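You operate a simulated robot arm through the tools that you are given. There is no shell and no other tool. Be economical: measure what you need, move in short steps, check, and stop when the job is done.

The job below is to be done with a simulated robot arm. You get a single attempt, and the scene is never put back.

## Task
Find the slack U-bolt nut, torque it as the card says and paint-mark it yellow.
Fine: slack = no orange ring; leave the others alone; runner holstered, box off, marker back in its pot.

The check looks at the end state, three seconds after you hand in, the way a careful person would. Anything else that was tipped, shoved, dropped, spilled or broken makes it a failure.

## Robot
A 7-joint arm with a two-finger parallel gripper on a trunk, on a base that drives. Base frame: it is fixed to the floor where the robot stands at the start and does not move with it; the origin is under the middle of the robot, x ahead of it, y to its left, z up. Readings come in mm, rad, newtons and seconds.
With the tool pointing down near the work surface it reaches from about 340 to 780 mm from the robot's upright axis, wherever it stands. Its first joint turns from -2.897 to 2.897 rad. Places, roughly: blue-band nut [300, -1500, 500]; green-band nut [300, -1600, 500]; grey holster [800, 100, 800]; grey-band bolt [400, -1100, 700]; orange-band bolt [500, -1400, 700]; paint marker (4x4x16 cm) [700, -100, 900]; painted ring [500, -2000, 700]; red-band bolt [700, -1200, 800]; teal-band bolt [500, -1500, 700]; torque dial [500, 100, 800]; white-band nut [400, -1600, 500]; yellow pot [700, -100, 800]; yellow-band nut [400, -1500, 500]. Payload 3.91 kg.
The TCP is the grasp point between the finger pads, 30 mm short of the fingertips. In the tool frame z runs along the fingers and y along their closing line. Largest opening 110 mm; finger width 20, thickness 10; the body of the gripper, 48 by 112 mm, starts 55 mm behind the TCP.
Orientation is that of the tool frame in the base frame, as a unit quaternion [w, x, y, z]. With the fingers straight down and closing along the base's y, the tool's x points along the base's -x, its y along +y and its z along -z.

## Interface
- The arm moves only by the tool step_arm. Its argument "rows" is a list of rows, each an object of numbers (a shift or turn left out is 0, a gripper value left out holds the last): "x", "y", "z": the shift along the tool's x, y, z in units of 150 mm (1.0 is 150 mm); "rx", "ry", "rz": the turn, a rotation vector about the tool's x, y, z in units of 60 degrees (1.0 is 60 degrees); "fingers": the gripper command, from -1 (shut) to 1 (fully open), values between in proportion. In form: [{"x": .., "y": .., "z": .., "rx": .., "ry": .., "rz": .., "fingers": ..}, ...]. A call has 1 to 10 rows; each row is the pose to reach, as a shift and turn from the pose commanded when the call began, along the tool's axes at that moment. A call with a number of a shift or a turn outside -1 to 1 is refused whole. A row lasts 0.2 s, in which the tool goes at most 50 mm and 0.15 rad; a call with a longer step from one row to the next is refused whole, and so is a gripper value outside its range. A pose out of reach is approached as far as the arm can. The call stops where the force on the tool passes 40 N (or 10 N more than at its start, if that is more) or the arm is blocked; 0.2 s more then pass. The fingers move at their own pace (about 153 mm/s each) and stop on an object; they squeeze with about 24 N. The grip force told is the motor's: it shows also when the fingers shut on nothing. Time passes only in rows, and 0.2 s behind the last, so rows that repeat a pose let the fingers close. The reply holds the time, the measured pose of the TCP, the force on the tool along the base axes, the opening and the grip force, in the units named above and with some noise, with the torque about the TCP (base axes, N m) and any sound that the robot's microphone picked up.
- Cameras (640 x 400 px; columns grow to the right, rows downward): "scene" is now at [9.6, 144.4, 1599.5]; the picture's right is [-0.03, -1.00, 0.00], its down [-0.65, 0.02, -0.76] and it looks along [0.76, -0.02, -0.65] (base axes); focal length 286 px, centre (320, 200). "wrist" rides on the gripper at [77, 7, -114] in the tool frame; the picture's right is [-0.09, 1.00, 0.00], its down [-0.80, -0.07, -0.59] and it looks along [-0.59, -0.05, 0.80] (tool axes); focal length 270 px, centre (320, 200). There is no depth. A picture from a camera that has moved, and an enlarged one, comes with that camera's place and axes in the base frame and with its lens.
- get_image(camera): a new picture of that camera. The clock stands still meanwhile.
- slide_trunk(by): slides the trunk up (or, below 0, down) by that many mm; the arm and the scene camera ride with it, the base frame stays. It gives what a move gives, with no picture.
- steer(legs): drives the robot by 1 to 6 legs, each [ahead, turn to the left] in mm and rad, along the robot's own axes; the way and the turn of a leg run together, so that a leg with both is an arc; at most 1500 mm and 3.142 rad a leg. The arm and the cameras ride along, it lands a little off, and it stops where it bumps. It gives what a move gives.
- aim_head(pan, tilt): turns the head with the scene camera to pan (to the left, within 2.705 rad either way) and tilt (down, from -0.506 to 1.204), counted from straight ahead of the robot. It gives what a move gives.
- inspect(camera, box): a new picture of the part [left, top, right, bottom] of that camera's present view, enlarged. The clock stands still meanwhile.
- hand_in(): hands the job in; it is judged then, once.

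Go step by step. Nothing tells you exact positions but the pictures and the camera data: compare them with the known pose of the tool, close in by small moves and look again before you grip or let go. The budget is 120 turns and 98 pictures, counting those below and the enlarged ones. Unless the task says otherwise, let go and move clear before handing in, and close with one line.

The tools are called after "Emit:" as name(argument=value, ...) on one line, values as JSON. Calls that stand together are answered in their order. step_arm: Moves the arm, as the interface text tells. Its arguments: {"type":"object","properties":{"rows":{"type":"array","items":{"type":"object","properties":{"x":{"type":"number"},"y":{"type":"number"},"z":{"type":"number"},"rx":{"type":"number"},"ry":{"type":"number"},"rz":{"type":"number"},"fingers":{"type":"number"}}}}},"required":["rows"]} The other tools are called the same way: slide_trunk (by) slides the trunk up or down; steer (legs) drives the base; aim_head (pan, tilt) turns the head that bears the scene camera; get_image (camera) takes a picture; inspect (camera, box) takes an enlarged picture of a part of a camera's view; hand_in () hands the job in.

At the start:

```text
t: 0.0
tcp_pos: [414.7, 162.0, 1277.1]
tcp_rot: [0.0, -0.001, 1.0, 0.0]
force: [-0.8, -0.2, 0.7]
torque: [0.0, -0.03, 0.02]
gripper_width: 110.0
gripper_force: 0.1
trunk travel left (down, up): [-575.0, 35.0]
robot x, y, heading: [3.5, 0.4, -0.001]
head pan, tilt: [-0.033, 0.707]
```

scene: 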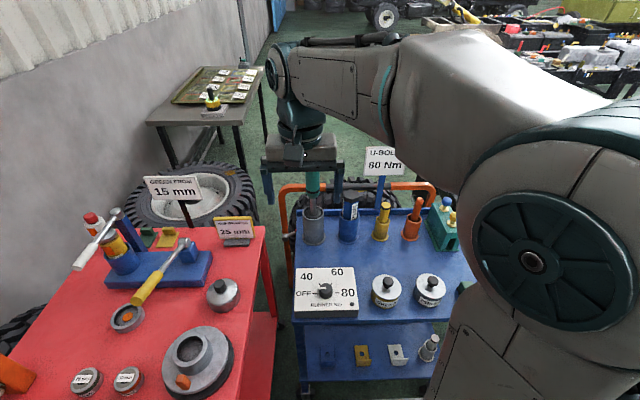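
wrist: 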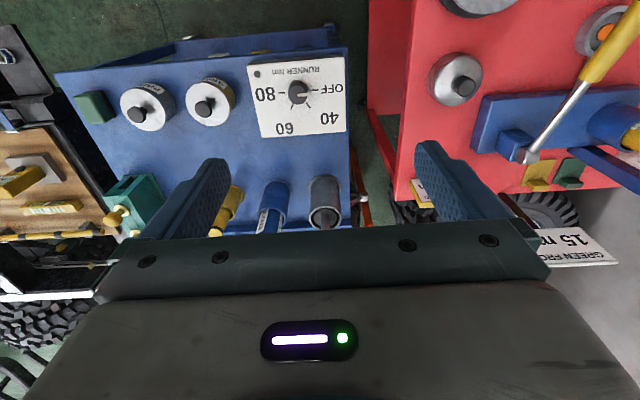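

I see a blue cart with a torque dial, holsters, and a card reading "U-BOLT 60 Nm"; the bolts are off to the right. I'll look closer at the cart and turn the head right.

Emit:
inspect(camera="scene", box=[270, 130, 480, 390])

Emit:
aim_head(pan=-1.3, tilt=0.6)

Emit:
get_image(camera="scene")

```text
1.54 times, centred on (375, 260) of scene
camera zoom: at [9.6, 144.4, 1599.5], right [-0.03, -1.0, 0.0], down [-0.65, 0.02, -0.76], along [0.76, -0.02, -0.65], focal length 439 px, centre (235, 108)
```

zoom: 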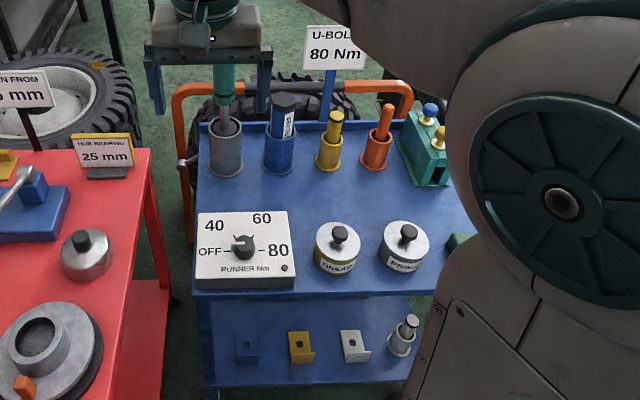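

```text
t: 1.4
tcp_pos: [414.2, 161.8, 1277.3]
tcp_rot: [0.0, -0.001, 1.0, 0.0]
force: [0.3, 0.1, -0.3]
torque: [-0.01, 0.02, 0.0]
gripper_width: 109.9
gripper_force: 0.0
trunk travel left (down, up): [-575.0, 35.0]
robot x, y, heading: [-1.6, -2.3, -0.002]
head pan, tilt: [-1.3, 0.6]
```

```text
94 pictures are left
camera scene: at [-51.3, 62.0, 1608.8], right [-0.96, -0.27, 0.0], down [-0.15, 0.54, -0.83], along [0.22, -0.8, -0.56], focal length 286 px, centre (320, 200)
```

scene: 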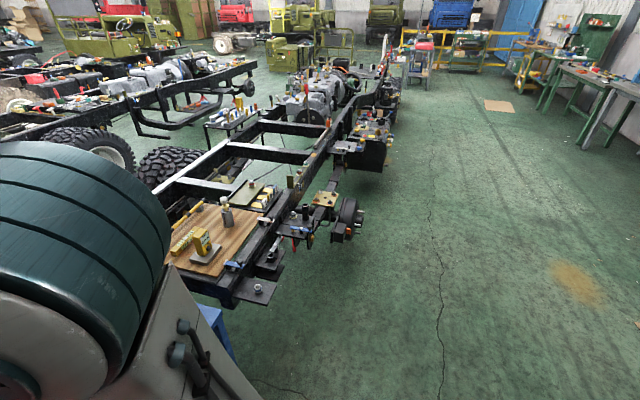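

The chassis is to the right with the nuts low at about x 300–400, y −1550. I'll zoom there and re-read the card, since it looked like 80 in the enlargement.

Emit:
inspect(camera="scene", box=[160, 160, 400, 310])

Emit:
inspect(camera="scene", box=[270, 170, 370, 250])

Emit:
aim_head(pan=-0.033, tilt=0.7)

Emit:
inspect(camera="scene", box=[340, 130, 430, 190])

Emit:
inspect(camera="scene", box=[280, 190, 440, 330])

```text
2.67 times, centred on (280, 235) of scene
camera zoom: at [-51.3, 62.0, 1608.8], right [-0.96, -0.27, 0.0], down [-0.15, 0.54, -0.83], along [0.22, -0.8, -0.56], focal length 761 px, centre (427, 107)
```

zoom: 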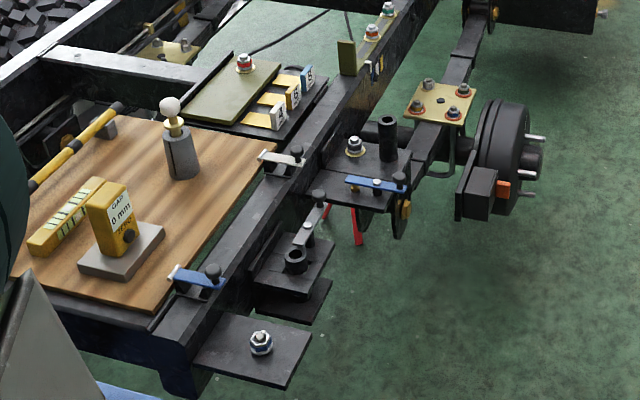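

```text
5.00 times, centred on (320, 210) of scene
camera zoom: at [-51.3, 62.0, 1608.8], right [-0.96, -0.27, 0.0], down [-0.15, 0.54, -0.83], along [0.22, -0.8, -0.56], focal length 1427 px, centre (320, 150)
```

zoom: 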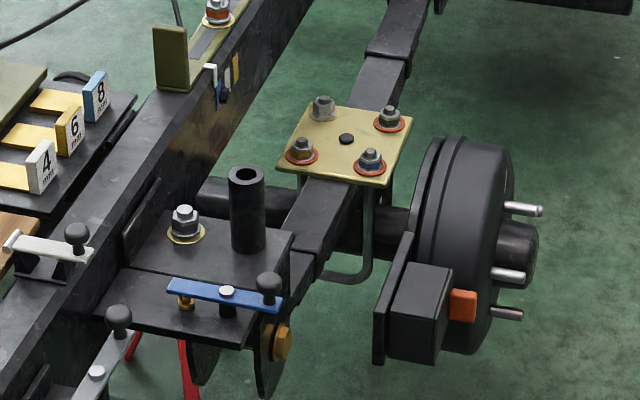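

```text
t: 2.9
tcp_pos: [414.1, 162.0, 1279.2]
tcp_rot: [0.0, 0.0, 1.0, 0.0]
force: [1.1, 0.1, 0.4]
torque: [0.02, -0.02, -0.04]
gripper_width: 109.9
gripper_force: 0.1
trunk travel left (down, up): [-575.0, 35.0]
robot x, y, heading: [3.8, 0.2, 0.002]
head pan, tilt: [-0.033, 0.7]
```

```text
6.67 times, centred on (385, 160) of scene
camera zoom: at [9.9, 144.2, 1600.2], right [-0.03, -1.0, 0.0], down [-0.64, 0.02, -0.76], along [0.76, -0.03, -0.64], focal length 1903 px, centre (-113, 467)
```

zoom: 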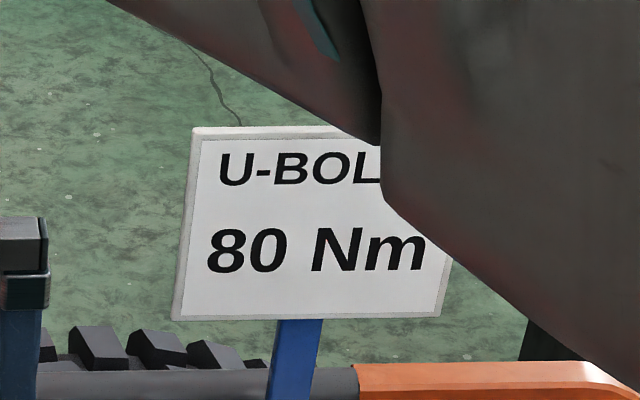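

```text
2.86 times, centred on (360, 260) of scene
camera zoom: at [9.9, 144.2, 1600.2], right [-0.03, -1.0, 0.0], down [-0.64, 0.02, -0.76], along [0.76, -0.03, -0.64], focal length 816 px, centre (206, 29)
```

zoom: 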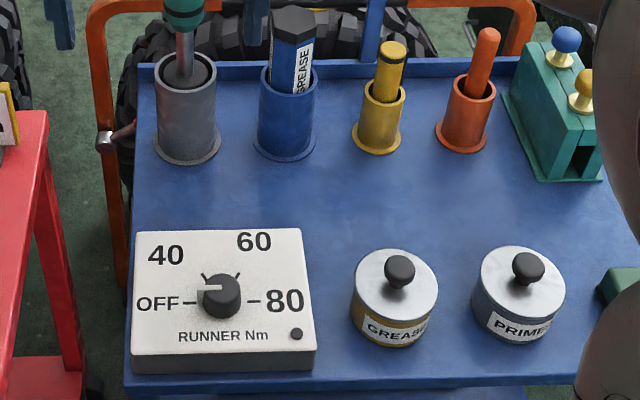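

The card says 80 Nm, the dial is at OFF, and the slack nut is the ringless one at the far-left plate corner. I'll bring the arm above the dial to see the knob.

Emit:
step_arm(rows=[{"x": -0.07, "y": -0.06, "z": 0.3}, {"x": -0.14, "y": -0.12, "z": 0.6}, {"x": -0.2, "y": -0.18, "z": 0.9}, {"x": -0.27, "y": -0.24, "z": 1.0}, {"x": -0.4, "y": -0.347, "z": 1.0}, {"x": -0.4, "y": -0.347, "z": 1.0}])

Emit:
step_arm(rows=[{"z": 0.3}, {"z": 0.6}, {"z": 0.9}, {"z": 0.9}])

Emit:
get_image(camera="wrist")

Emit:
inspect(camera="scene", box=[280, 190, 440, 330])

```text
t: 4.3
tcp_pos: [473.6, 110.0, 1125.9]
tcp_rot: [0.0, -0.001, 1.0, 0.0]
force: [-0.5, -0.2, -0.1]
torque: [0.0, 0.02, 0.0]
gripper_width: 110.0
gripper_force: 0.1
trunk travel left (down, up): [-575.0, 35.0]
robot x, y, heading: [-0.1, -0.1, 0.002]
head pan, tilt: [-0.033, 0.7]
```

```text
t: 5.3
tcp_pos: [474.6, 109.3, 993.2]
tcp_rot: [0.0, 0.0, 1.0, 0.0]
force: [0.0, -0.2, 0.4]
torque: [-0.01, 0.02, 0.03]
gripper_width: 109.9
gripper_force: 0.0
trunk travel left (down, up): [-575.0, 35.0]
robot x, y, heading: [-1.0, -3.8, 0.001]
head pan, tilt: [-0.033, 0.7]
```

```text
89 pictures are left
camera wrist: at [397.0, 115.7, 1107.2], right [0.09, 1.0, 0.0], down [0.8, -0.07, 0.59], along [0.59, -0.05, -0.8], focal length 270 px, centre (320, 200)
```

wrist: 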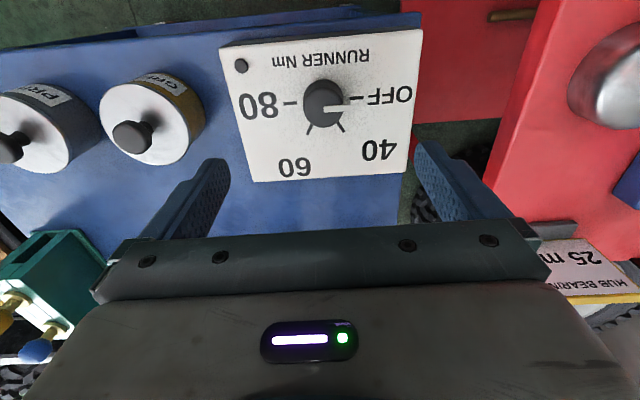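

```text
2.86 times, centred on (360, 260) of scene
camera zoom: at [9.8, 144.3, 1600.2], right [-0.03, -1.0, 0.0], down [-0.64, 0.02, -0.76], along [0.76, -0.03, -0.64], focal length 816 px, centre (206, 29)
```

zoom: 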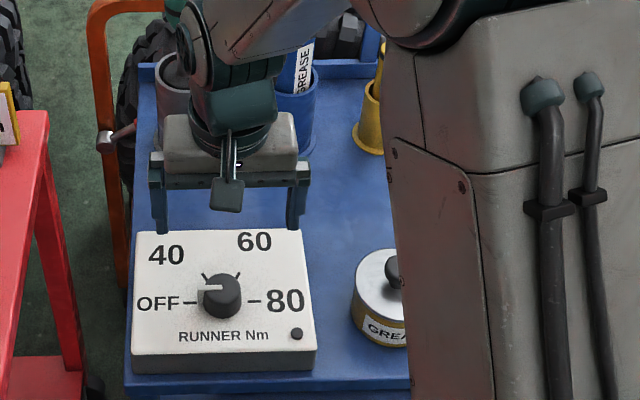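

The knob is almost beneath the gripper. I'll zoom to judge its shape, then descend.

Emit:
step_arm(rows=[{"z": 0.2}, {"z": 0.4}, {"z": 0.4}])

Emit:
inspect(camera="wrist", box=[220, 0, 440, 150])

```text
t: 6.1
tcp_pos: [474.8, 109.3, 931.5]
tcp_rot: [0.0, -0.002, 1.0, 0.0]
force: [-0.4, -0.2, -0.7]
torque: [0.03, -0.01, 0.0]
gripper_width: 109.8
gripper_force: 0.1
trunk travel left (down, up): [-575.0, 35.0]
robot x, y, heading: [0.9, -0.4, 0.001]
head pan, tilt: [-0.033, 0.7]
```

```text
2.67 times, centred on (330, 75) of wrist
camera zoom: at [396.5, 115.5, 1046.5], right [0.09, 1.0, 0.0], down [0.8, -0.07, 0.59], along [0.59, -0.05, -0.8], focal length 721 px, centre (293, 533)
```

zoom: 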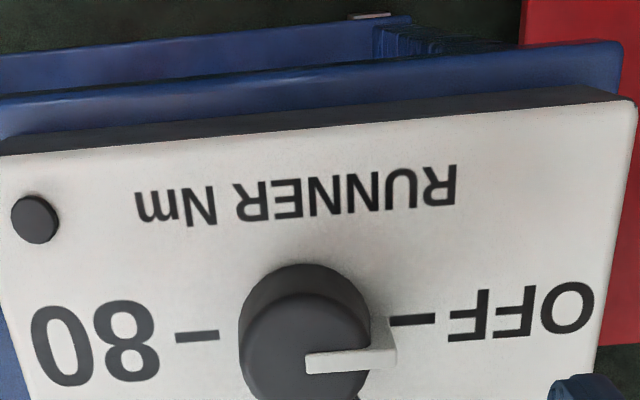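

The knob is a ~30 mm cylinder with a radial pointer toward OFF, centred about (477, 112), top about z 844. I'll turn the gripper −90° so the fingers close across the pointer, ready for a +180° turn.

Emit:
step_arm(rows=[{"rz": -0.14}, {"rz": -0.28}, {"rz": -0.42}, {"rz": -0.56}, {"rz": -0.7}, {"rz": -0.84}, {"rz": -0.98, "x": -0.015, "y": 0.018}, {"rz": -1.0, "x": -0.015, "y": 0.018}])

Emit:
step_arm(rows=[{"rz": -0.14}, {"rz": -0.28}, {"rz": -0.42}, {"rz": -0.5}, {"rz": -0.5}])

Emit:
get_image(camera="wrist")

Emit:
inspect(camera="scene", box=[280, 210, 400, 330])

```text
t: 7.9
tcp_pos: [476.2, 112.3, 931.5]
tcp_rot: [0.0, -0.501, 0.865, 0.0]
force: [0.5, -0.7, -0.3]
torque: [0.02, 0.02, 0.01]
gripper_width: 109.7
gripper_force: 0.0
trunk travel left (down, up): [-575.0, 35.0]
robot x, y, heading: [2.8, -1.5, 0.002]
head pan, tilt: [-0.033, 0.7]
```

```text
t: 9.1
tcp_pos: [476.0, 111.5, 932.1]
tcp_rot: [0.0, 0.708, -0.706, 0.0]
force: [0.3, -0.5, -0.6]
torque: [-0.02, -0.01, -0.02]
gripper_width: 110.0
gripper_force: 0.0
trunk travel left (down, up): [-575.0, 35.0]
robot x, y, heading: [-1.2, -1.9, -0.001]
head pan, tilt: [-0.033, 0.7]
```

```text
86 pictures are left
camera wrist: at [468.9, 34.9, 1047.0], right [-1.0, 0.09, 0.0], down [0.07, 0.8, 0.59], along [0.05, 0.59, -0.8], focal length 270 px, centre (320, 200)
```

wrist: 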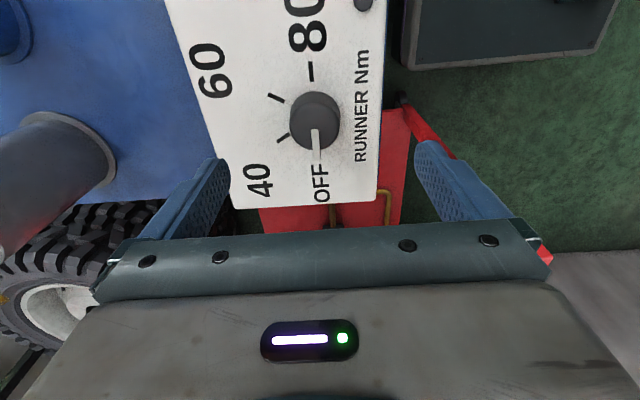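

```text
3.33 times, centred on (340, 270) of scene
camera zoom: at [10.0, 144.3, 1600.2], right [-0.03, -1.0, 0.0], down [-0.64, 0.02, -0.76], along [0.76, -0.03, -0.64], focal length 952 px, centre (253, -33)
```

zoom: 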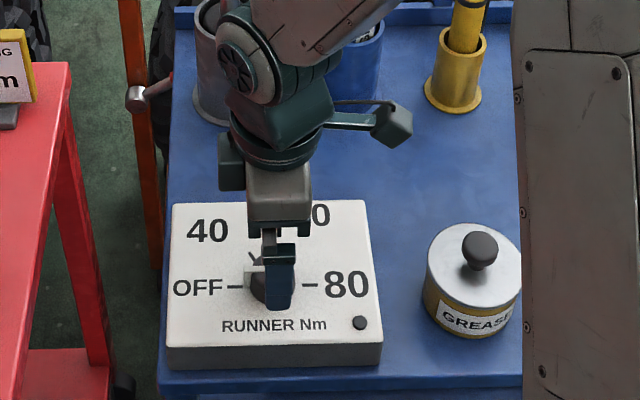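

Some disagreement in y (100–112), so I'll descend 40 mm and zoom.

Emit:
step_arm(rows=[{"z": 0.14}, {"z": 0.28}, {"z": 0.28}])

Emit:
inspect(camera="wrist", box=[220, 0, 420, 150])

```text
t: 9.9
tcp_pos: [476.6, 111.9, 890.1]
tcp_rot: [0.0, 0.708, -0.707, 0.0]
force: [0.3, -1.2, -0.4]
torque: [0.03, 0.0, -0.01]
gripper_width: 110.1
gripper_force: 0.0
trunk travel left (down, up): [-575.0, 35.0]
robot x, y, heading: [1.8, 1.1, -0.002]
head pan, tilt: [-0.033, 0.7]
```

```text
2.67 times, centred on (320, 75) of wrist
camera zoom: at [468.9, 34.9, 1004.8], right [-1.0, 0.09, 0.0], down [0.07, 0.8, 0.59], along [0.05, 0.59, -0.8], focal length 721 px, centre (320, 533)
```

zoom: 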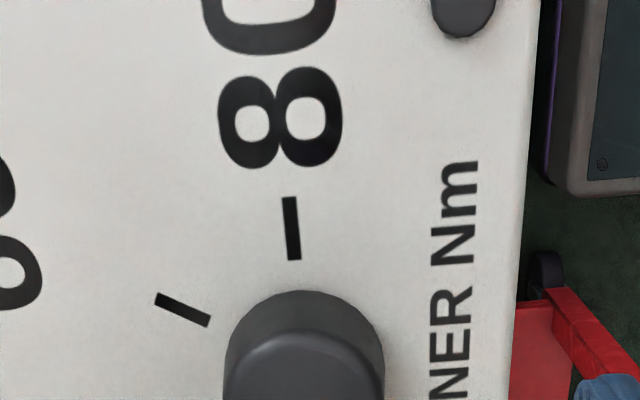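

Emit:
inspect(camera="wrist", box=[220, 70, 420, 220])

```text
2.67 times, centred on (320, 145) of wrist
camera zoom: at [468.9, 34.9, 1004.8], right [-1.0, 0.09, 0.0], down [0.07, 0.8, 0.59], along [0.05, 0.59, -0.8], focal length 721 px, centre (320, 347)
```

zoom: 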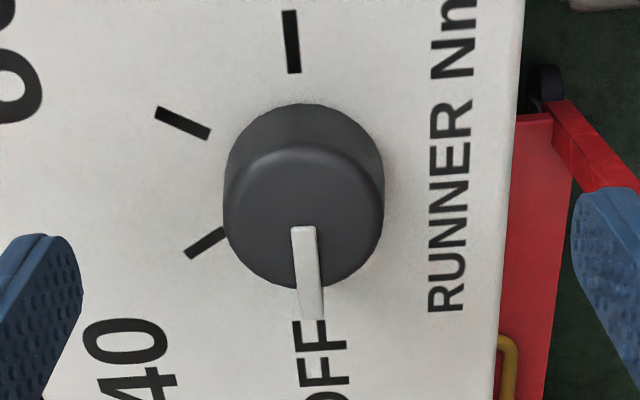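

Knob centre confirmed at about (479.5, 112.5). I'll centre, descend to z≈851 and close.

Emit:
step_arm(rows=[{"y": -0.02, "z": 0.13}, {"y": -0.02, "z": 0.26}, {"y": -0.02, "z": 0.26}])

Emit:
step_arm(rows=[{"fingers": -1}, {"fingers": -1}, {"fingers": -1}])

Emit:
inspect(camera="scene", box=[280, 210, 400, 330])

```text
t: 10.7
tcp_pos: [479.1, 112.5, 854.8]
tcp_rot: [-0.004, 0.708, -0.707, 0.002]
force: [-2.2, -0.3, 36.1]
torque: [-0.13, -2.05, -0.04]
gripper_width: 109.4
gripper_force: 0.1
trunk travel left (down, up): [-575.0, 35.0]
robot x, y, heading: [-0.7, -3.7, 0.001]
head pan, tilt: [-0.033, 0.7]
```

```text
t: 11.2
tcp_pos: [480.0, 112.8, 855.0]
tcp_rot: [-0.003, 0.707, -0.707, 0.002]
force: [-10.0, -1.8, 24.9]
torque: [-0.09, -0.95, -0.02]
gripper_width: 109.4
gripper_force: 24.2
trunk travel left (down, up): [-575.0, 35.0]
robot x, y, heading: [-1.7, 0.6, 0.001]
head pan, tilt: [-0.033, 0.7]
stopped in row 2: the force on the tool passed its limit (the readings are from after the stop); the commanded pose is now the measured one
```

```text
3.33 times, centred on (340, 270) of scene
camera zoom: at [6.3, 143.4, 1600.0], right [-0.03, -1.0, 0.0], down [-0.64, 0.02, -0.77], along [0.77, -0.03, -0.64], focal length 952 px, centre (253, -33)
```

zoom: 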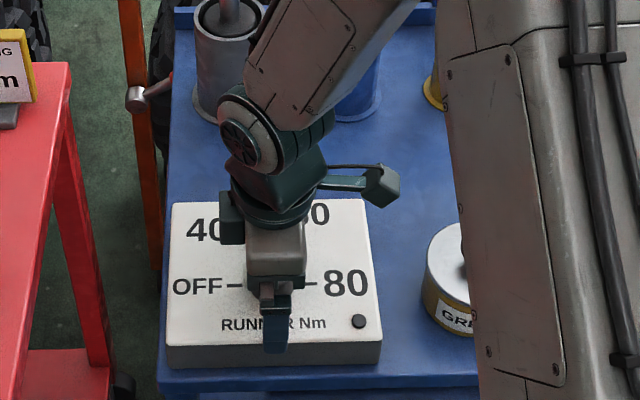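

The fingertips are resting on the dial face (z≈825). I'll raise 8 mm and close again.

Emit:
step_arm(rows=[{"z": -0.05, "fingers": 1}, {"z": -0.05, "fingers": 1}, {"z": -0.05, "fingers": -1}, {"z": -0.05, "fingers": -1}, {"z": -0.05, "fingers": -1}, {"z": -0.05, "fingers": -1}])

Emit:
get_image(camera="wrist")

```text
t: 12.6
tcp_pos: [480.7, 112.7, 860.2]
tcp_rot: [-0.001, 0.708, -0.706, 0.001]
force: [-6.6, 0.1, -6.3]
torque: [0.12, 0.27, 0.0]
gripper_width: 40.7
gripper_force: 45.3
trunk travel left (down, up): [-575.0, 35.0]
robot x, y, heading: [-0.2, -1.1, 0.002]
head pan, tilt: [-0.033, 0.7]
```

```text
81 pictures are left
camera wrist: at [472.4, 35.8, 974.3], right [-1.0, 0.09, 0.0], down [0.07, 0.8, 0.6], along [0.05, 0.59, -0.8], focal length 270 px, centre (320, 200)
```

wrist: 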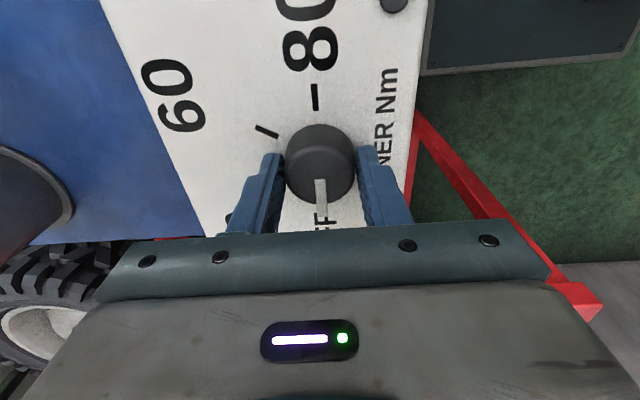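

Gripped at 41 mm. I'll turn +60° first and check.

Emit:
step_arm(rows=[{"rz": 0.14}, {"rz": 0.28}, {"rz": 0.42}, {"rz": 0.56}, {"rz": 0.7}, {"rz": 0.84}, {"rz": 0.98}, {"rz": 1.0}])

Emit:
get_image(camera="wrist")

```text
t: 14.4
tcp_pos: [481.5, 112.3, 861.3]
tcp_rot: [0.003, -0.259, 0.966, 0.0]
force: [-5.0, -0.3, -9.6]
torque: [-0.31, 0.42, -0.03]
gripper_width: 40.6
gripper_force: 44.8
trunk travel left (down, up): [-575.0, 35.0]
robot x, y, heading: [1.1, -1.8, -0.002]
head pan, tilt: [-0.033, 0.7]
```

```text
80 pictures are left
camera wrist: at [409.8, 79.7, 974.2], right [-0.42, 0.91, 0.0], down [0.73, 0.34, 0.6], along [0.54, 0.25, -0.8], focal length 270 px, centre (320, 200)
```

wrist: 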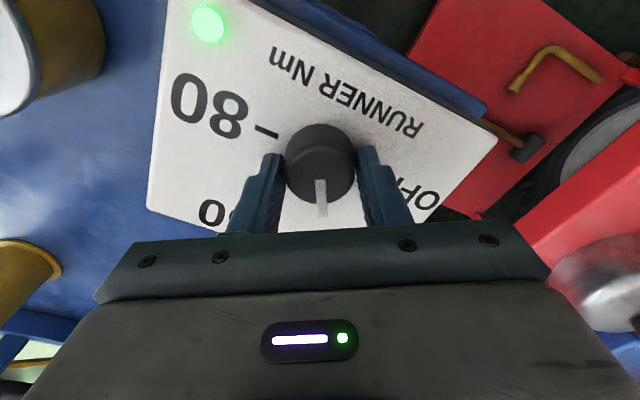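

The knob turns with the gripper and the lamp is lit green (40). I'll continue 120° more to 80.

Emit:
step_arm(rows=[{"rz": 0.14}, {"rz": 0.28}, {"rz": 0.42}, {"rz": 0.56}, {"rz": 0.7}, {"rz": 0.84}, {"rz": 0.98}, {"rz": 1.0}])

Emit:
step_arm(rows=[{"rz": 0.14}, {"rz": 0.28}, {"rz": 0.42}, {"rz": 0.56}, {"rz": 0.7}, {"rz": 0.84}, {"rz": 0.98}, {"rz": 1.0}])

Emit:
get_image(camera="wrist")

```text
t: 16.2
tcp_pos: [481.0, 111.1, 860.5]
tcp_rot: [0.002, 0.259, 0.966, 0.001]
force: [-5.3, -9.9, -8.0]
torque: [-0.69, -0.71, 0.07]
gripper_width: 40.9
gripper_force: 45.1
trunk travel left (down, up): [-575.0, 35.0]
robot x, y, heading: [-2.3, -0.1, 0.004]
head pan, tilt: [-0.033, 0.7]
```

```text
t: 18.0
tcp_pos: [479.8, 109.8, 860.2]
tcp_rot: [0.001, 0.707, 0.707, 0.002]
force: [-9.2, -18.7, -3.0]
torque: [-0.9, 0.31, 0.38]
gripper_width: 40.8
gripper_force: 45.3
trunk travel left (down, up): [-575.0, 35.0]
robot x, y, heading: [-2.4, -2.3, -0.0]
head pan, tilt: [-0.033, 0.7]
```

```text
79 pictures are left
camera wrist: at [485.8, 187.3, 975.1], right [1.0, -0.09, 0.0], down [-0.07, -0.8, 0.59], along [-0.05, -0.59, -0.81], focal length 270 px, centre (320, 200)
```

wrist: 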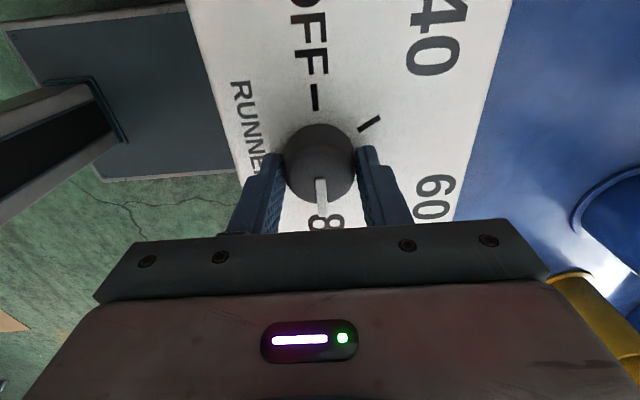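

The pointer is on 80. I'll open, lift, turn back to neutral and look at the result and the runner.

Emit:
step_arm(rows=[{"fingers": 1}, {"fingers": 1}, {"fingers": 1}, {"z": -0.3}, {"z": -0.6}, {"z": -0.9}, {"z": -0.9}])

Emit:
step_arm(rows=[{"rz": -0.14}, {"rz": -0.28}, {"rz": -0.42}, {"rz": -0.56}, {"rz": -0.7}, {"rz": -0.84}, {"rz": -0.98}, {"rz": -1.0}])

Emit:
step_arm(rows=[{"rz": -0.14}, {"rz": -0.28}, {"rz": -0.42}, {"rz": -0.5}, {"rz": -0.5}])

Emit:
get_image(camera="scene")

Emit:
get_image(camera="wrist")

```text
t: 19.6
tcp_pos: [482.1, 111.8, 995.4]
tcp_rot: [0.002, 0.706, 0.708, 0.002]
force: [-0.2, -1.1, -1.5]
torque: [0.0, 0.01, -0.01]
gripper_width: 109.8
gripper_force: 0.1
trunk travel left (down, up): [-575.0, 35.0]
robot x, y, heading: [3.0, -3.0, 0.007]
head pan, tilt: [-0.033, 0.7]
```

```text
t: 21.4
tcp_pos: [479.2, 112.1, 995.2]
tcp_rot: [0.002, 0.257, 0.966, 0.001]
force: [0.7, -0.4, 0.6]
torque: [-0.01, 0.02, 0.02]
gripper_width: 109.7
gripper_force: 0.0
trunk travel left (down, up): [-575.0, 35.0]
robot x, y, heading: [0.4, -6.8, -0.001]
head pan, tilt: [-0.033, 0.7]
```

```text
t: 22.6
tcp_pos: [480.3, 112.3, 994.4]
tcp_rot: [0.003, -0.001, 1.0, 0.0]
force: [-1.3, -0.2, 0.4]
torque: [0.02, -0.02, 0.03]
gripper_width: 110.0
gripper_force: 0.1
trunk travel left (down, up): [-575.0, 35.0]
robot x, y, heading: [-2.0, -1.8, 0.002]
head pan, tilt: [-0.033, 0.7]
```

```text
78 pictures are left
camera scene: at [10.0, 144.1, 1600.2], right [-0.03, -1.0, 0.0], down [-0.64, 0.02, -0.76], along [0.76, -0.03, -0.64], focal length 286 px, centre (320, 200)
```

scene: 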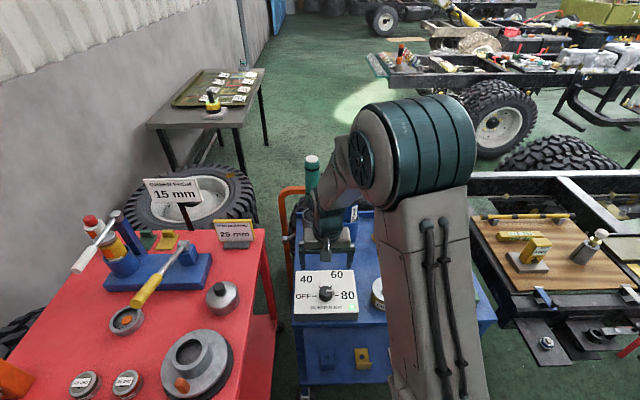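

```text
77 pictures are left
camera wrist: at [402.0, 118.7, 1109.2], right [0.08, 1.0, 0.0], down [0.8, -0.07, 0.6], along [0.6, -0.05, -0.8], focal length 270 px, centre (320, 200)
```

wrist: 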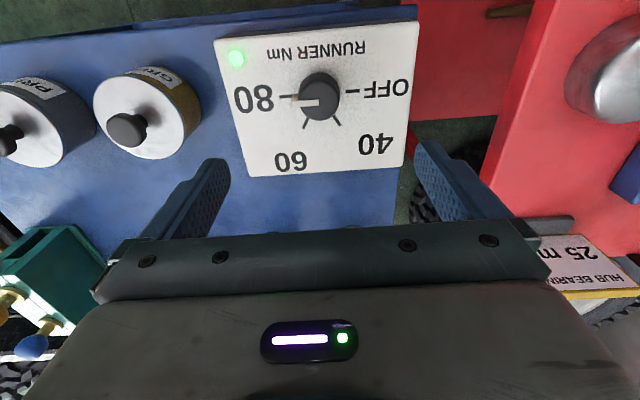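

The dial shows 80 with the lamp on. The runner (teal handle) stands tall in the grey holster; I'll move the arm aside to see it.

Emit:
step_arm(rows=[{"z": -0.33}, {"z": -0.66}, {"z": -0.99}, {"z": -1.0, "y": -0.3}, {"z": -1.0, "y": -0.6}, {"z": -1.0, "y": -0.9}, {"z": -1.0, "y": -1.0}])

Emit:
step_arm(rows=[{"y": -0.3}, {"y": -0.6}, {"y": -0.9}, {"y": -0.9}])

Emit:
inspect(camera="scene", box=[260, 130, 420, 260])

Emit:
inspect(camera="wrist", box=[0, 0, 640, 400])

```text
t: 24.2
tcp_pos: [477.3, -39.3, 1145.5]
tcp_rot: [0.002, -0.001, 1.0, 0.001]
force: [-0.6, 0.3, 0.3]
torque: [0.0, 0.0, -0.01]
gripper_width: 109.9
gripper_force: 0.1
trunk travel left (down, up): [-575.0, 35.0]
robot x, y, heading: [-1.6, -4.7, 0.002]
head pan, tilt: [-0.033, 0.7]
```

```text
t: 25.2
tcp_pos: [479.4, -173.5, 1144.0]
tcp_rot: [0.003, -0.001, 1.0, 0.001]
force: [-0.3, -1.3, 0.4]
torque: [0.03, -0.02, 0.02]
gripper_width: 109.9
gripper_force: 0.1
trunk travel left (down, up): [-575.0, 35.0]
robot x, y, heading: [-2.4, -4.5, 0.001]
head pan, tilt: [-0.033, 0.7]
```

```text
3.08 times, centred on (340, 195) of scene
camera zoom: at [9.8, 144.2, 1600.2], right [-0.03, -1.0, 0.0], down [-0.64, 0.02, -0.76], along [0.76, -0.03, -0.64], focal length 878 px, centre (258, 215)
```

zoom: 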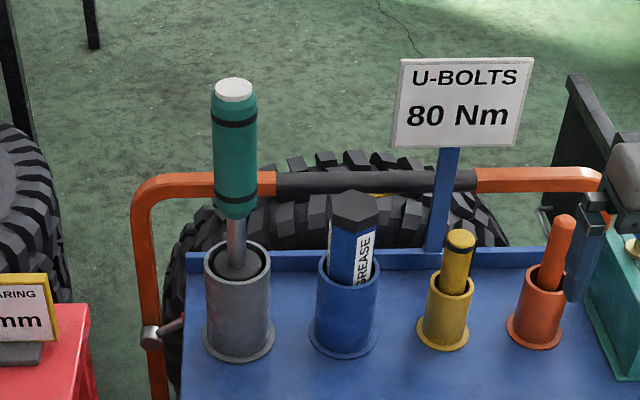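

```text
1.00 times, centred on (320, 200) of wrist
camera zoom: at [401.0, -167.3, 1258.3], right [0.09, 1.0, 0.0], down [0.8, -0.07, 0.6], along [0.6, -0.05, -0.8], focal length 270 px, centre (320, 200)
```

zoom: 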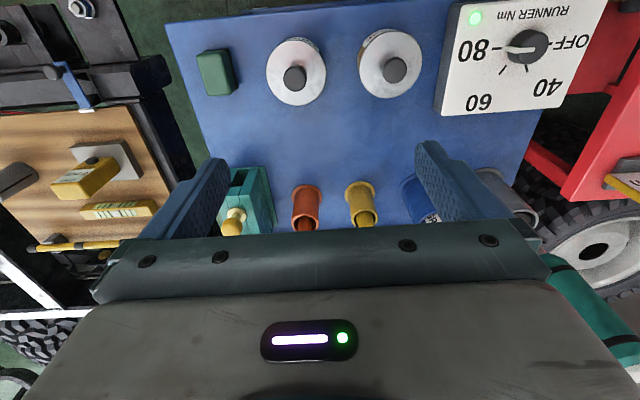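

Runner is at about (735, 140), top z≈1147. I'd like the robot a little closer for lift clearance; I'll check the gap between base and cart by tilting the head down.

Emit:
aim_head(pan=0.0, tilt=1.2)

Emit:
get_image(camera="scene")

```text
t: 26.1
tcp_pos: [479.4, -174.0, 1144.9]
tcp_rot: [0.002, -0.001, 1.0, 0.002]
force: [0.9, -0.8, -0.3]
torque: [-0.03, 0.01, -0.01]
gripper_width: 110.0
gripper_force: 0.1
trunk travel left (down, up): [-575.0, 35.0]
robot x, y, heading: [-1.0, 0.4, -0.003]
head pan, tilt: [0.0, 1.201]
```

```text
74 pictures are left
camera scene: at [-18.9, 146.7, 1564.3], right [0.0, -1.0, 0.0], down [-0.93, 0.0, -0.36], along [0.36, 0.0, -0.93], focal length 286 px, centre (320, 200)
```

scene: 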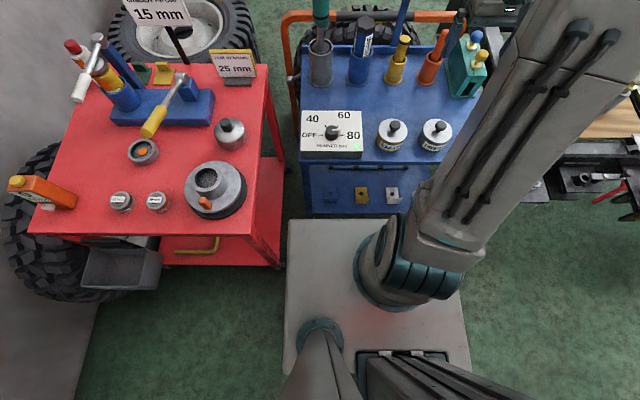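

There is ample gap; I'll drive 70 mm ahead, restore the head, and position over the runner.

Emit:
steer(legs=[[70, 0]])

Emit:
aim_head(pan=0.0, tilt=0.6)

Emit:
step_arm(rows=[{"z": -0.3}, {"z": -0.6}, {"z": -0.9}, {"z": -0.9}])

Emit:
get_image(camera="scene")

```text
t: 27.1
tcp_pos: [550.4, -170.3, 1144.0]
tcp_rot: [0.003, -0.003, 1.0, 0.001]
force: [-0.1, -0.2, -1.0]
torque: [-0.01, 0.05, 0.05]
gripper_width: 110.1
gripper_force: 0.0
trunk travel left (down, up): [-575.0, 35.0]
robot x, y, heading: [70.9, -3.7, 0.001]
head pan, tilt: [0.0, 1.201]
```

```text
t: 28.1
tcp_pos: [548.3, -172.3, 1143.0]
tcp_rot: [0.003, -0.003, 1.0, 0.001]
force: [-0.2, 0.4, -0.4]
torque: [-0.02, 0.01, 0.0]
gripper_width: 110.0
gripper_force: 0.0
trunk travel left (down, up): [-575.0, 35.0]
robot x, y, heading: [69.3, 1.0, -0.003]
head pan, tilt: [0.0, 0.6]
```

```text
t: 29.1
tcp_pos: [549.4, -171.0, 1277.9]
tcp_rot: [0.002, -0.003, 1.0, 0.0]
force: [0.6, 0.4, 0.2]
torque: [-0.01, 0.01, -0.03]
gripper_width: 109.9
gripper_force: 0.1
trunk travel left (down, up): [-575.0, 35.0]
robot x, y, heading: [68.9, -0.0, 0.0]
head pan, tilt: [0.0, 0.6]
```

```text
73 pictures are left
camera scene: at [83.8, 147.2, 1608.8], right [0.0, -1.0, 0.0], down [-0.56, 0.0, -0.83], along [0.83, 0.0, -0.56], focal length 286 px, centre (320, 200)
```

scene: 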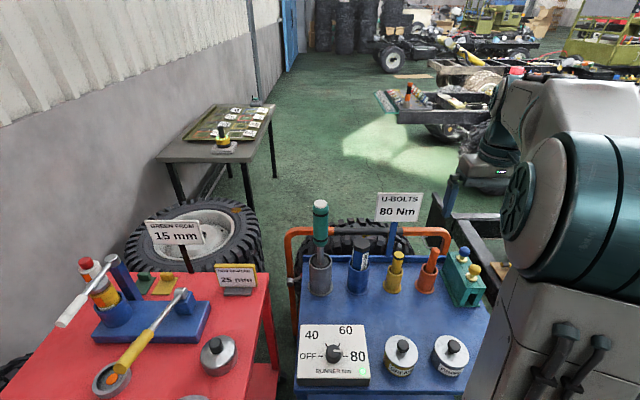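

Next I'll move the gripper to just short of the runner, high up, and view it with the wrist camera.

Emit:
step_arm(rows=[{"y": 0.3}, {"y": 0.6}, {"y": 0.9}, {"y": 1.0}])

Emit:
step_arm(rows=[{"y": 0.3}, {"y": 0.6}, {"y": 0.9}, {"y": 1.0}, {"y": 1.0}])

Emit:
get_image(camera="wrist")

Emit:
inspect(camera="scene", box=[280, 180, 440, 310])

```text
t: 30.1
tcp_pos: [548.7, -22.4, 1279.1]
tcp_rot: [0.003, -0.001, 1.0, 0.001]
force: [-0.2, -0.5, 0.4]
torque: [0.03, -0.02, 0.01]
gripper_width: 110.0
gripper_force: 0.1
trunk travel left (down, up): [-575.0, 35.0]
robot x, y, heading: [70.2, -7.4, -0.005]
head pan, tilt: [0.0, 0.6]
```

```text
t: 31.3
tcp_pos: [547.6, 128.6, 1279.4]
tcp_rot: [0.003, -0.003, 1.0, 0.001]
force: [0.0, -0.5, 1.4]
torque: [-0.04, -0.02, -0.01]
gripper_width: 110.0
gripper_force: 0.1
trunk travel left (down, up): [-575.0, 35.0]
robot x, y, heading: [69.1, -3.3, -0.008]
head pan, tilt: [0.0, 0.6]
```

```text
72 pictures are left
camera wrist: at [470.4, 134.2, 1393.5], right [0.08, 1.0, 0.0], down [0.8, -0.07, 0.6], along [0.6, -0.05, -0.8], focal length 270 px, centre (320, 200)
```

wrist: 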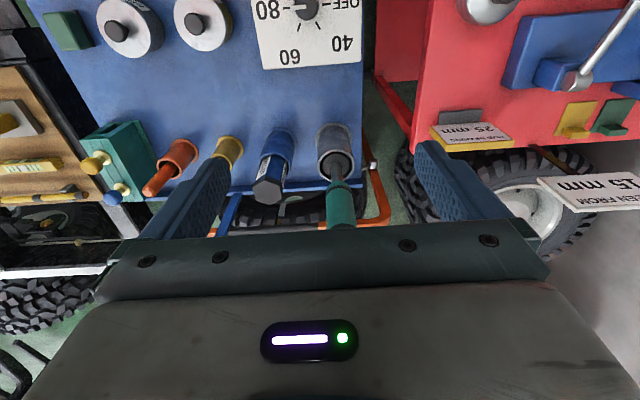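

```text
3.08 times, centred on (360, 245) of scene
camera zoom: at [83.8, 147.3, 1608.8], right [0.0, -1.0, 0.0], down [-0.56, 0.0, -0.83], along [0.83, 0.0, -0.56], focal length 878 px, centre (197, 62)
```

zoom: 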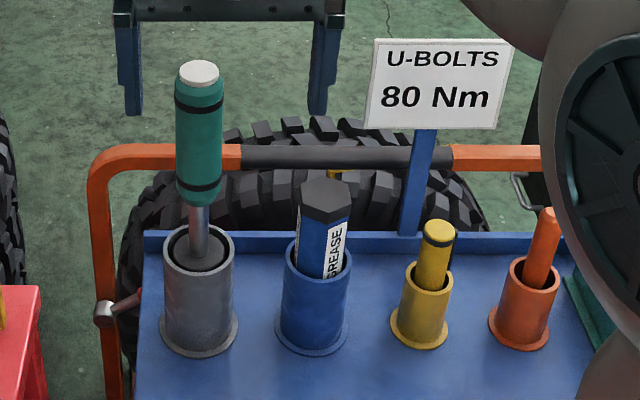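

Runner axis is about (740, 146), cap z≈1155. I'll move forward over it at this height and check.

Emit:
step_arm(rows=[{"x": -0.3, "y": 0.05}, {"x": -0.6, "y": 0.1}, {"x": -0.9, "y": 0.115}, {"x": -1.0, "y": 0.115}, {"x": -1.0, "y": 0.115}])

Emit:
get_image(camera="wrist")

```text
t: 32.5
tcp_pos: [698.6, 145.8, 1281.8]
tcp_rot: [0.003, -0.002, 1.0, 0.001]
force: [0.9, -0.1, 0.1]
torque: [-0.01, -0.04, -0.03]
gripper_width: 110.0
gripper_force: 0.1
trunk travel left (down, up): [-575.0, 35.0]
robot x, y, heading: [69.2, -3.0, -0.001]
head pan, tilt: [0.0, 0.6]
```

```text
70 pictures are left
camera wrist: at [619.5, 151.9, 1394.9], right [0.08, 1.0, 0.0], down [0.8, -0.07, 0.6], along [0.6, -0.05, -0.8], focal length 270 px, centre (320, 200)
```

wrist: 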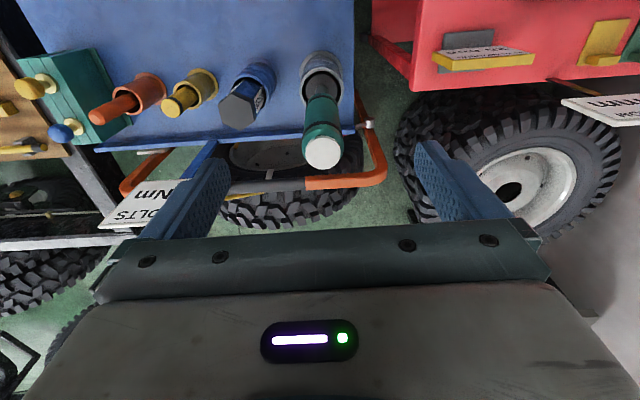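

Cap measured at (742, 146). I'll move over it, then descend partway.

Emit:
step_arm(rows=[{"x": -0.287}, {"x": -0.287, "z": 0.25}, {"x": -0.287, "z": 0.4}, {"x": -0.287, "z": 0.4}])

Emit:
get_image(camera="wrist")

Emit:
inspect(camera="scene", box=[260, 140, 400, 310])

```text
t: 33.5
tcp_pos: [740.6, 145.9, 1220.8]
tcp_rot: [0.002, -0.002, 1.0, 0.0]
force: [0.3, -0.3, 0.2]
torque: [-0.01, 0.03, 0.01]
gripper_width: 109.8
gripper_force: 0.0
trunk travel left (down, up): [-575.0, 35.0]
robot x, y, heading: [70.5, -2.2, -0.002]
head pan, tilt: [0.0, 0.6]
```

```text
69 pictures are left
camera wrist: at [661.5, 151.6, 1334.1], right [0.08, 1.0, 0.0], down [0.8, -0.07, 0.6], along [0.6, -0.05, -0.8], focal length 270 px, centre (320, 200)
```

wrist: 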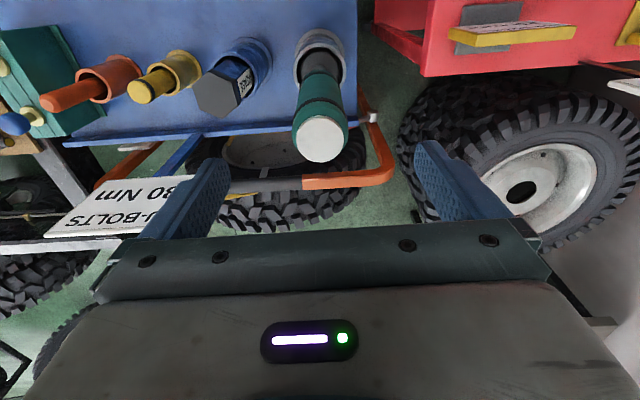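

```text
2.35 times, centred on (330, 225) of scene
camera zoom: at [83.8, 147.4, 1608.8], right [0.0, -1.0, 0.0], down [-0.56, 0.0, -0.83], along [0.83, 0.0, -0.56], focal length 672 px, centre (296, 141)
```

zoom: 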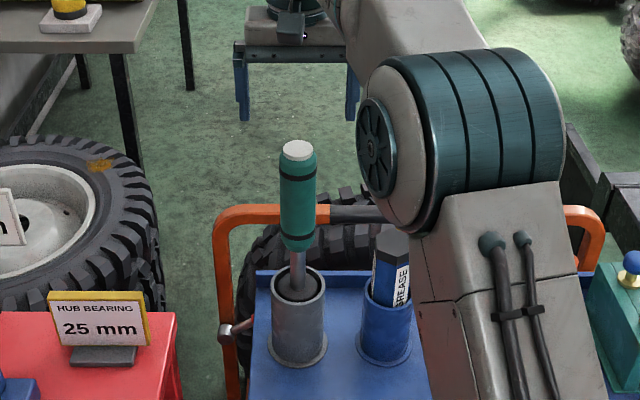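

Aligned. Descend to TCP z≈1113 and grip.

Emit:
step_arm(rows=[{"x": -0.01, "z": 0.25}, {"x": -0.01, "z": 0.5}, {"x": -0.01, "z": 0.715}, {"x": -0.01, "z": 0.715}, {"x": -0.01, "z": 0.715, "fingers": -1}, {"x": -0.01, "z": 0.715, "fingers": -1}, {"x": -0.01, "z": 0.715, "fingers": -1}])

Emit:
get_image(camera="wrist")

Emit:
inspect(camera="scene", box=[260, 140, 400, 310])

```text
t: 35.1
tcp_pos: [742.6, 145.6, 1113.9]
tcp_rot: [0.004, -0.002, 1.0, 0.0]
force: [0.3, -1.0, 1.2]
torque: [-0.54, -0.21, -0.05]
gripper_width: 45.8
gripper_force: 24.5
trunk travel left (down, up): [-575.0, 35.0]
robot x, y, heading: [68.2, -1.5, -0.004]
head pan, tilt: [0.0, 0.6]
```

```text
67 pictures are left
camera wrist: at [664.4, 151.5, 1227.2], right [0.08, 1.0, 0.0], down [0.8, -0.07, 0.6], along [0.6, -0.05, -0.8], focal length 270 px, centre (320, 200)
```

wrist: 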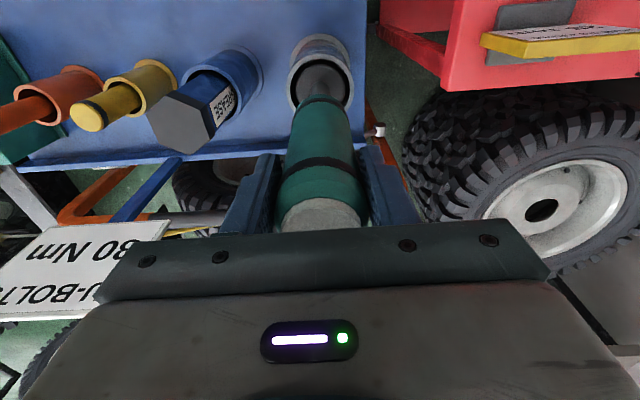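

```text
2.35 times, centred on (330, 225) of scene
camera zoom: at [84.1, 147.2, 1608.8], right [0.0, -1.0, 0.0], down [-0.57, 0.0, -0.82], along [0.82, 0.0, -0.57], focal length 672 px, centre (296, 141)
```

zoom: 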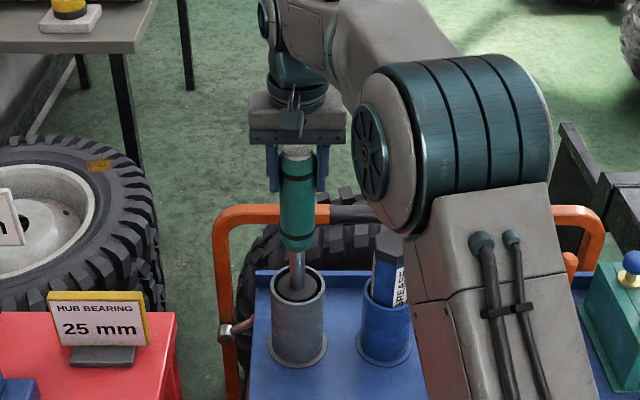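

Gripped at 46 mm. Lift straight up 150 mm and look.

Emit:
step_arm(rows=[{"z": -0.2}, {"z": -0.4}, {"z": -0.6}, {"z": -0.8}, {"z": -1.0}, {"z": -1.0}])

Emit:
inspect(camera="scene", box=[240, 100, 420, 310])

```text
t: 36.5
tcp_pos: [744.0, 146.4, 1262.7]
tcp_rot: [0.002, -0.003, 1.0, 0.001]
force: [0.1, -0.1, -8.4]
torque: [0.08, 0.08, 0.0]
gripper_width: 46.0
gripper_force: 24.1
trunk travel left (down, up): [-575.0, 35.0]
robot x, y, heading: [69.6, 1.0, -0.005]
head pan, tilt: [0.0, 0.6]
```

```text
1.90 times, centred on (330, 205) of scene
camera zoom: at [84.8, 147.6, 1608.7], right [0.0, -1.0, 0.0], down [-0.57, 0.0, -0.82], along [0.82, 0.0, -0.57], focal length 544 px, centre (301, 190)
```

zoom: 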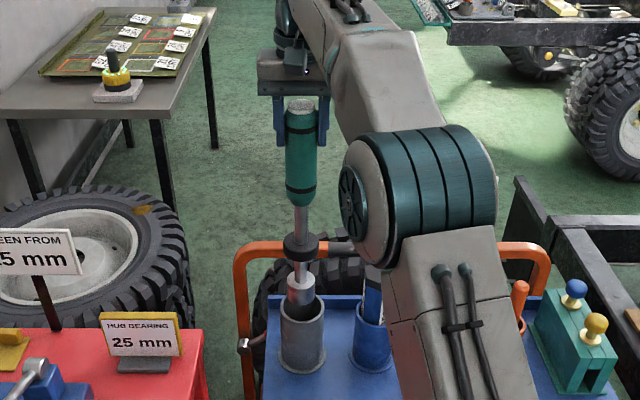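

The socket tip may still be in the rim; lift 70 mm more, then pull back.

Emit:
step_arm(rows=[{"z": -0.2}, {"z": -0.4}, {"z": -0.48}, {"z": -0.48}])

Emit:
inspect(camera="scene", box=[240, 100, 420, 310])

```text
t: 37.5
tcp_pos: [743.8, 145.5, 1303.9]
tcp_rot: [0.001, -0.002, 1.0, 0.0]
force: [-0.5, 0.5, -8.1]
torque: [0.08, 0.06, -0.01]
gripper_width: 45.8
gripper_force: 24.2
out of reach, approached as far as the arm can: row 2, 3, 4
trunk travel left (down, up): [-575.0, 35.0]
robot x, y, heading: [71.5, -1.1, -0.001]
head pan, tilt: [0.0, 0.6]
```

```text
1.90 times, centred on (330, 205) of scene
camera zoom: at [84.6, 147.5, 1608.8], right [0.0, -1.0, 0.0], down [-0.57, 0.0, -0.82], along [0.82, 0.0, -0.57], focal length 544 px, centre (301, 190)
```

zoom: 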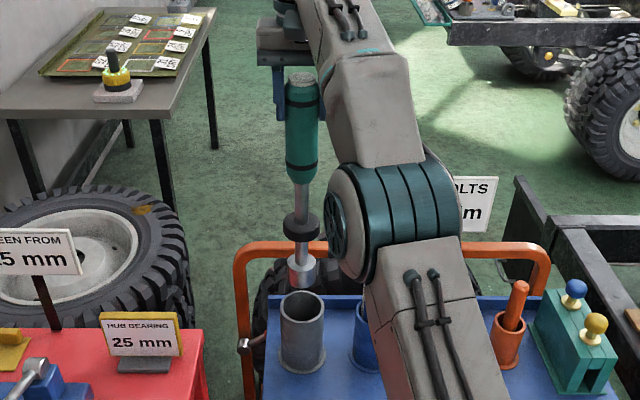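

The tip is clear of the holster. I'll pull the arm back with the runner and check behind the robot before driving.

Emit:
step_arm(rows=[{"x": 0.25}, {"x": 0.5}, {"x": 0.75}, {"x": 1.0}, {"x": 1.0, "y": -0.25}, {"x": 1.0, "y": -0.5}, {"x": 1.0, "y": -0.5}])

Emit:
step_arm(rows=[{"x": 0.25}, {"x": 0.5}, {"x": 0.7}, {"x": 0.7}])

Emit:
aim_head(pan=-2.7, tilt=0.7)

Emit:
get_image(camera="scene")

Emit:
aim_head(pan=-1.4, tilt=0.8)

Emit:
get_image(camera="scene")

```text
t: 39.1
tcp_pos: [593.8, 70.2, 1302.9]
tcp_rot: [0.002, -0.003, 1.0, 0.0]
force: [-0.5, -0.2, -7.7]
torque: [0.09, 0.06, 0.02]
gripper_width: 45.5
gripper_force: 23.5
trunk travel left (down, up): [-575.0, 35.0]
robot x, y, heading: [70.3, 0.4, -0.002]
head pan, tilt: [0.0, 0.6]
```

```text
t: 40.1
tcp_pos: [488.7, 71.0, 1301.0]
tcp_rot: [0.002, -0.003, 1.0, 0.001]
force: [0.8, -0.9, -8.1]
torque: [0.01, 0.06, 0.03]
gripper_width: 45.9
gripper_force: 23.5
trunk travel left (down, up): [-575.0, 35.0]
robot x, y, heading: [69.8, 1.7, -0.003]
head pan, tilt: [0.0, 0.6]
```

```text
t: 42.5
tcp_pos: [488.7, 69.5, 1300.9]
tcp_rot: [0.003, -0.003, 1.0, 0.001]
force: [0.0, 0.4, -7.9]
torque: [0.08, 0.06, 0.01]
gripper_width: 46.0
gripper_force: 24.3
trunk travel left (down, up): [-575.0, 35.0]
robot x, y, heading: [70.8, 0.8, -0.005]
head pan, tilt: [-2.7, 0.7]
```

```text
63 pictures are left
camera scene: at [-80.9, 111.4, 1600.2], right [-0.43, 0.9, 0.0], down [0.58, 0.27, -0.77], along [-0.69, -0.33, -0.64], focal length 286 px, centre (320, 200)
```

scene: 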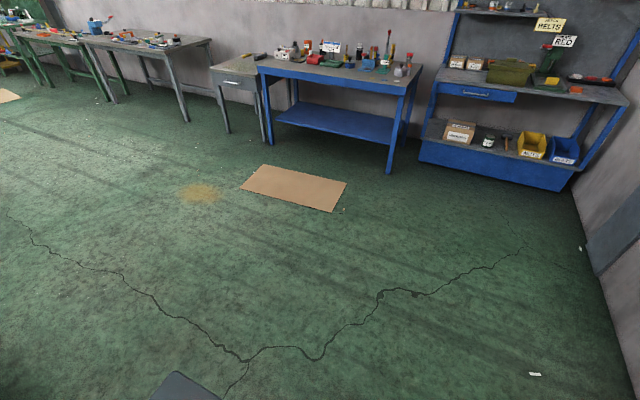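

```text
t: 44.0
tcp_pos: [489.1, 70.0, 1300.9]
tcp_rot: [0.003, -0.002, 1.0, 0.001]
force: [-0.5, 0.1, -8.1]
torque: [-0.1, 0.07, 0.01]
gripper_width: 45.6
gripper_force: 23.8
trunk travel left (down, up): [-575.0, 35.0]
robot x, y, heading: [69.1, -2.0, 0.002]
head pan, tilt: [-1.4, 0.799]
```

```text
62 pictures are left
camera scene: at [9.5, 68.1, 1591.9], right [-0.99, -0.17, 0.0], down [-0.12, 0.71, -0.7], along [0.12, -0.69, -0.72], focal length 286 px, centre (320, 200)
```

scene: 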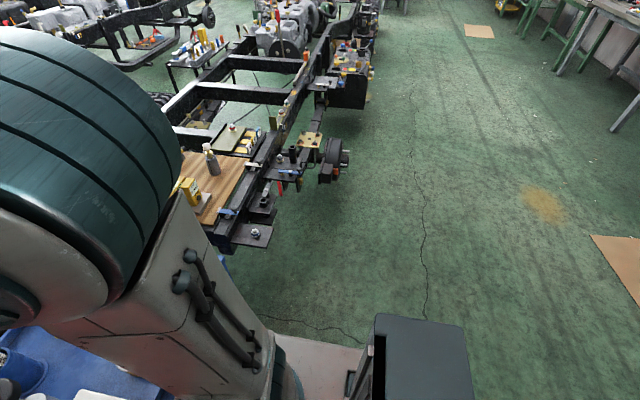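

The floor is clear. I'll back up 300, turn right, and drive along the open side of the chassis, then face +x at y≈−1610.

Emit:
steer(legs=[[-300, 0], [0, -1.571], [1500, 0]])

Emit:
aim_head(pan=1.0, tilt=0.8)

Emit:
get_image(camera="scene")

```text
t: 56.9
tcp_pos: [-165.6, -1925.4, 1302.6]
tcp_rot: [0.002, 0.708, 0.706, -0.002]
force: [0.4, -0.2, -8.5]
torque: [0.12, -0.07, 0.03]
gripper_width: 45.9
gripper_force: 24.1
trunk travel left (down, up): [-575.0, 35.0]
robot x, y, heading: [-236.7, -1509.0, -1.578]
head pan, tilt: [-1.4, 0.799]
```

```text
t: 59.1
tcp_pos: [-165.6, -1925.6, 1302.0]
tcp_rot: [0.003, 0.707, 0.707, -0.001]
force: [0.4, -0.5, -8.4]
torque: [0.13, -0.05, 0.02]
gripper_width: 45.6
gripper_force: 24.2
trunk travel left (down, up): [-575.0, 35.0]
robot x, y, heading: [-236.5, -1507.0, -1.581]
head pan, tilt: [1.0, 0.799]
```

```text
61 pictures are left
camera scene: at [-15.3, -1476.9, 1591.9], right [-0.55, -0.84, 0.0], down [-0.6, 0.39, -0.7], along [0.58, -0.38, -0.72], focal length 286 px, centre (320, 200)
```

scene: 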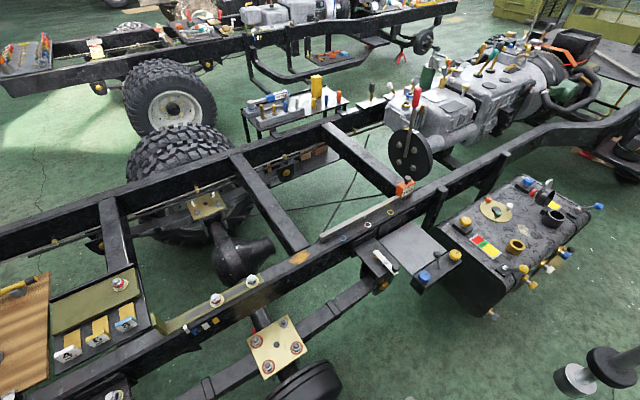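

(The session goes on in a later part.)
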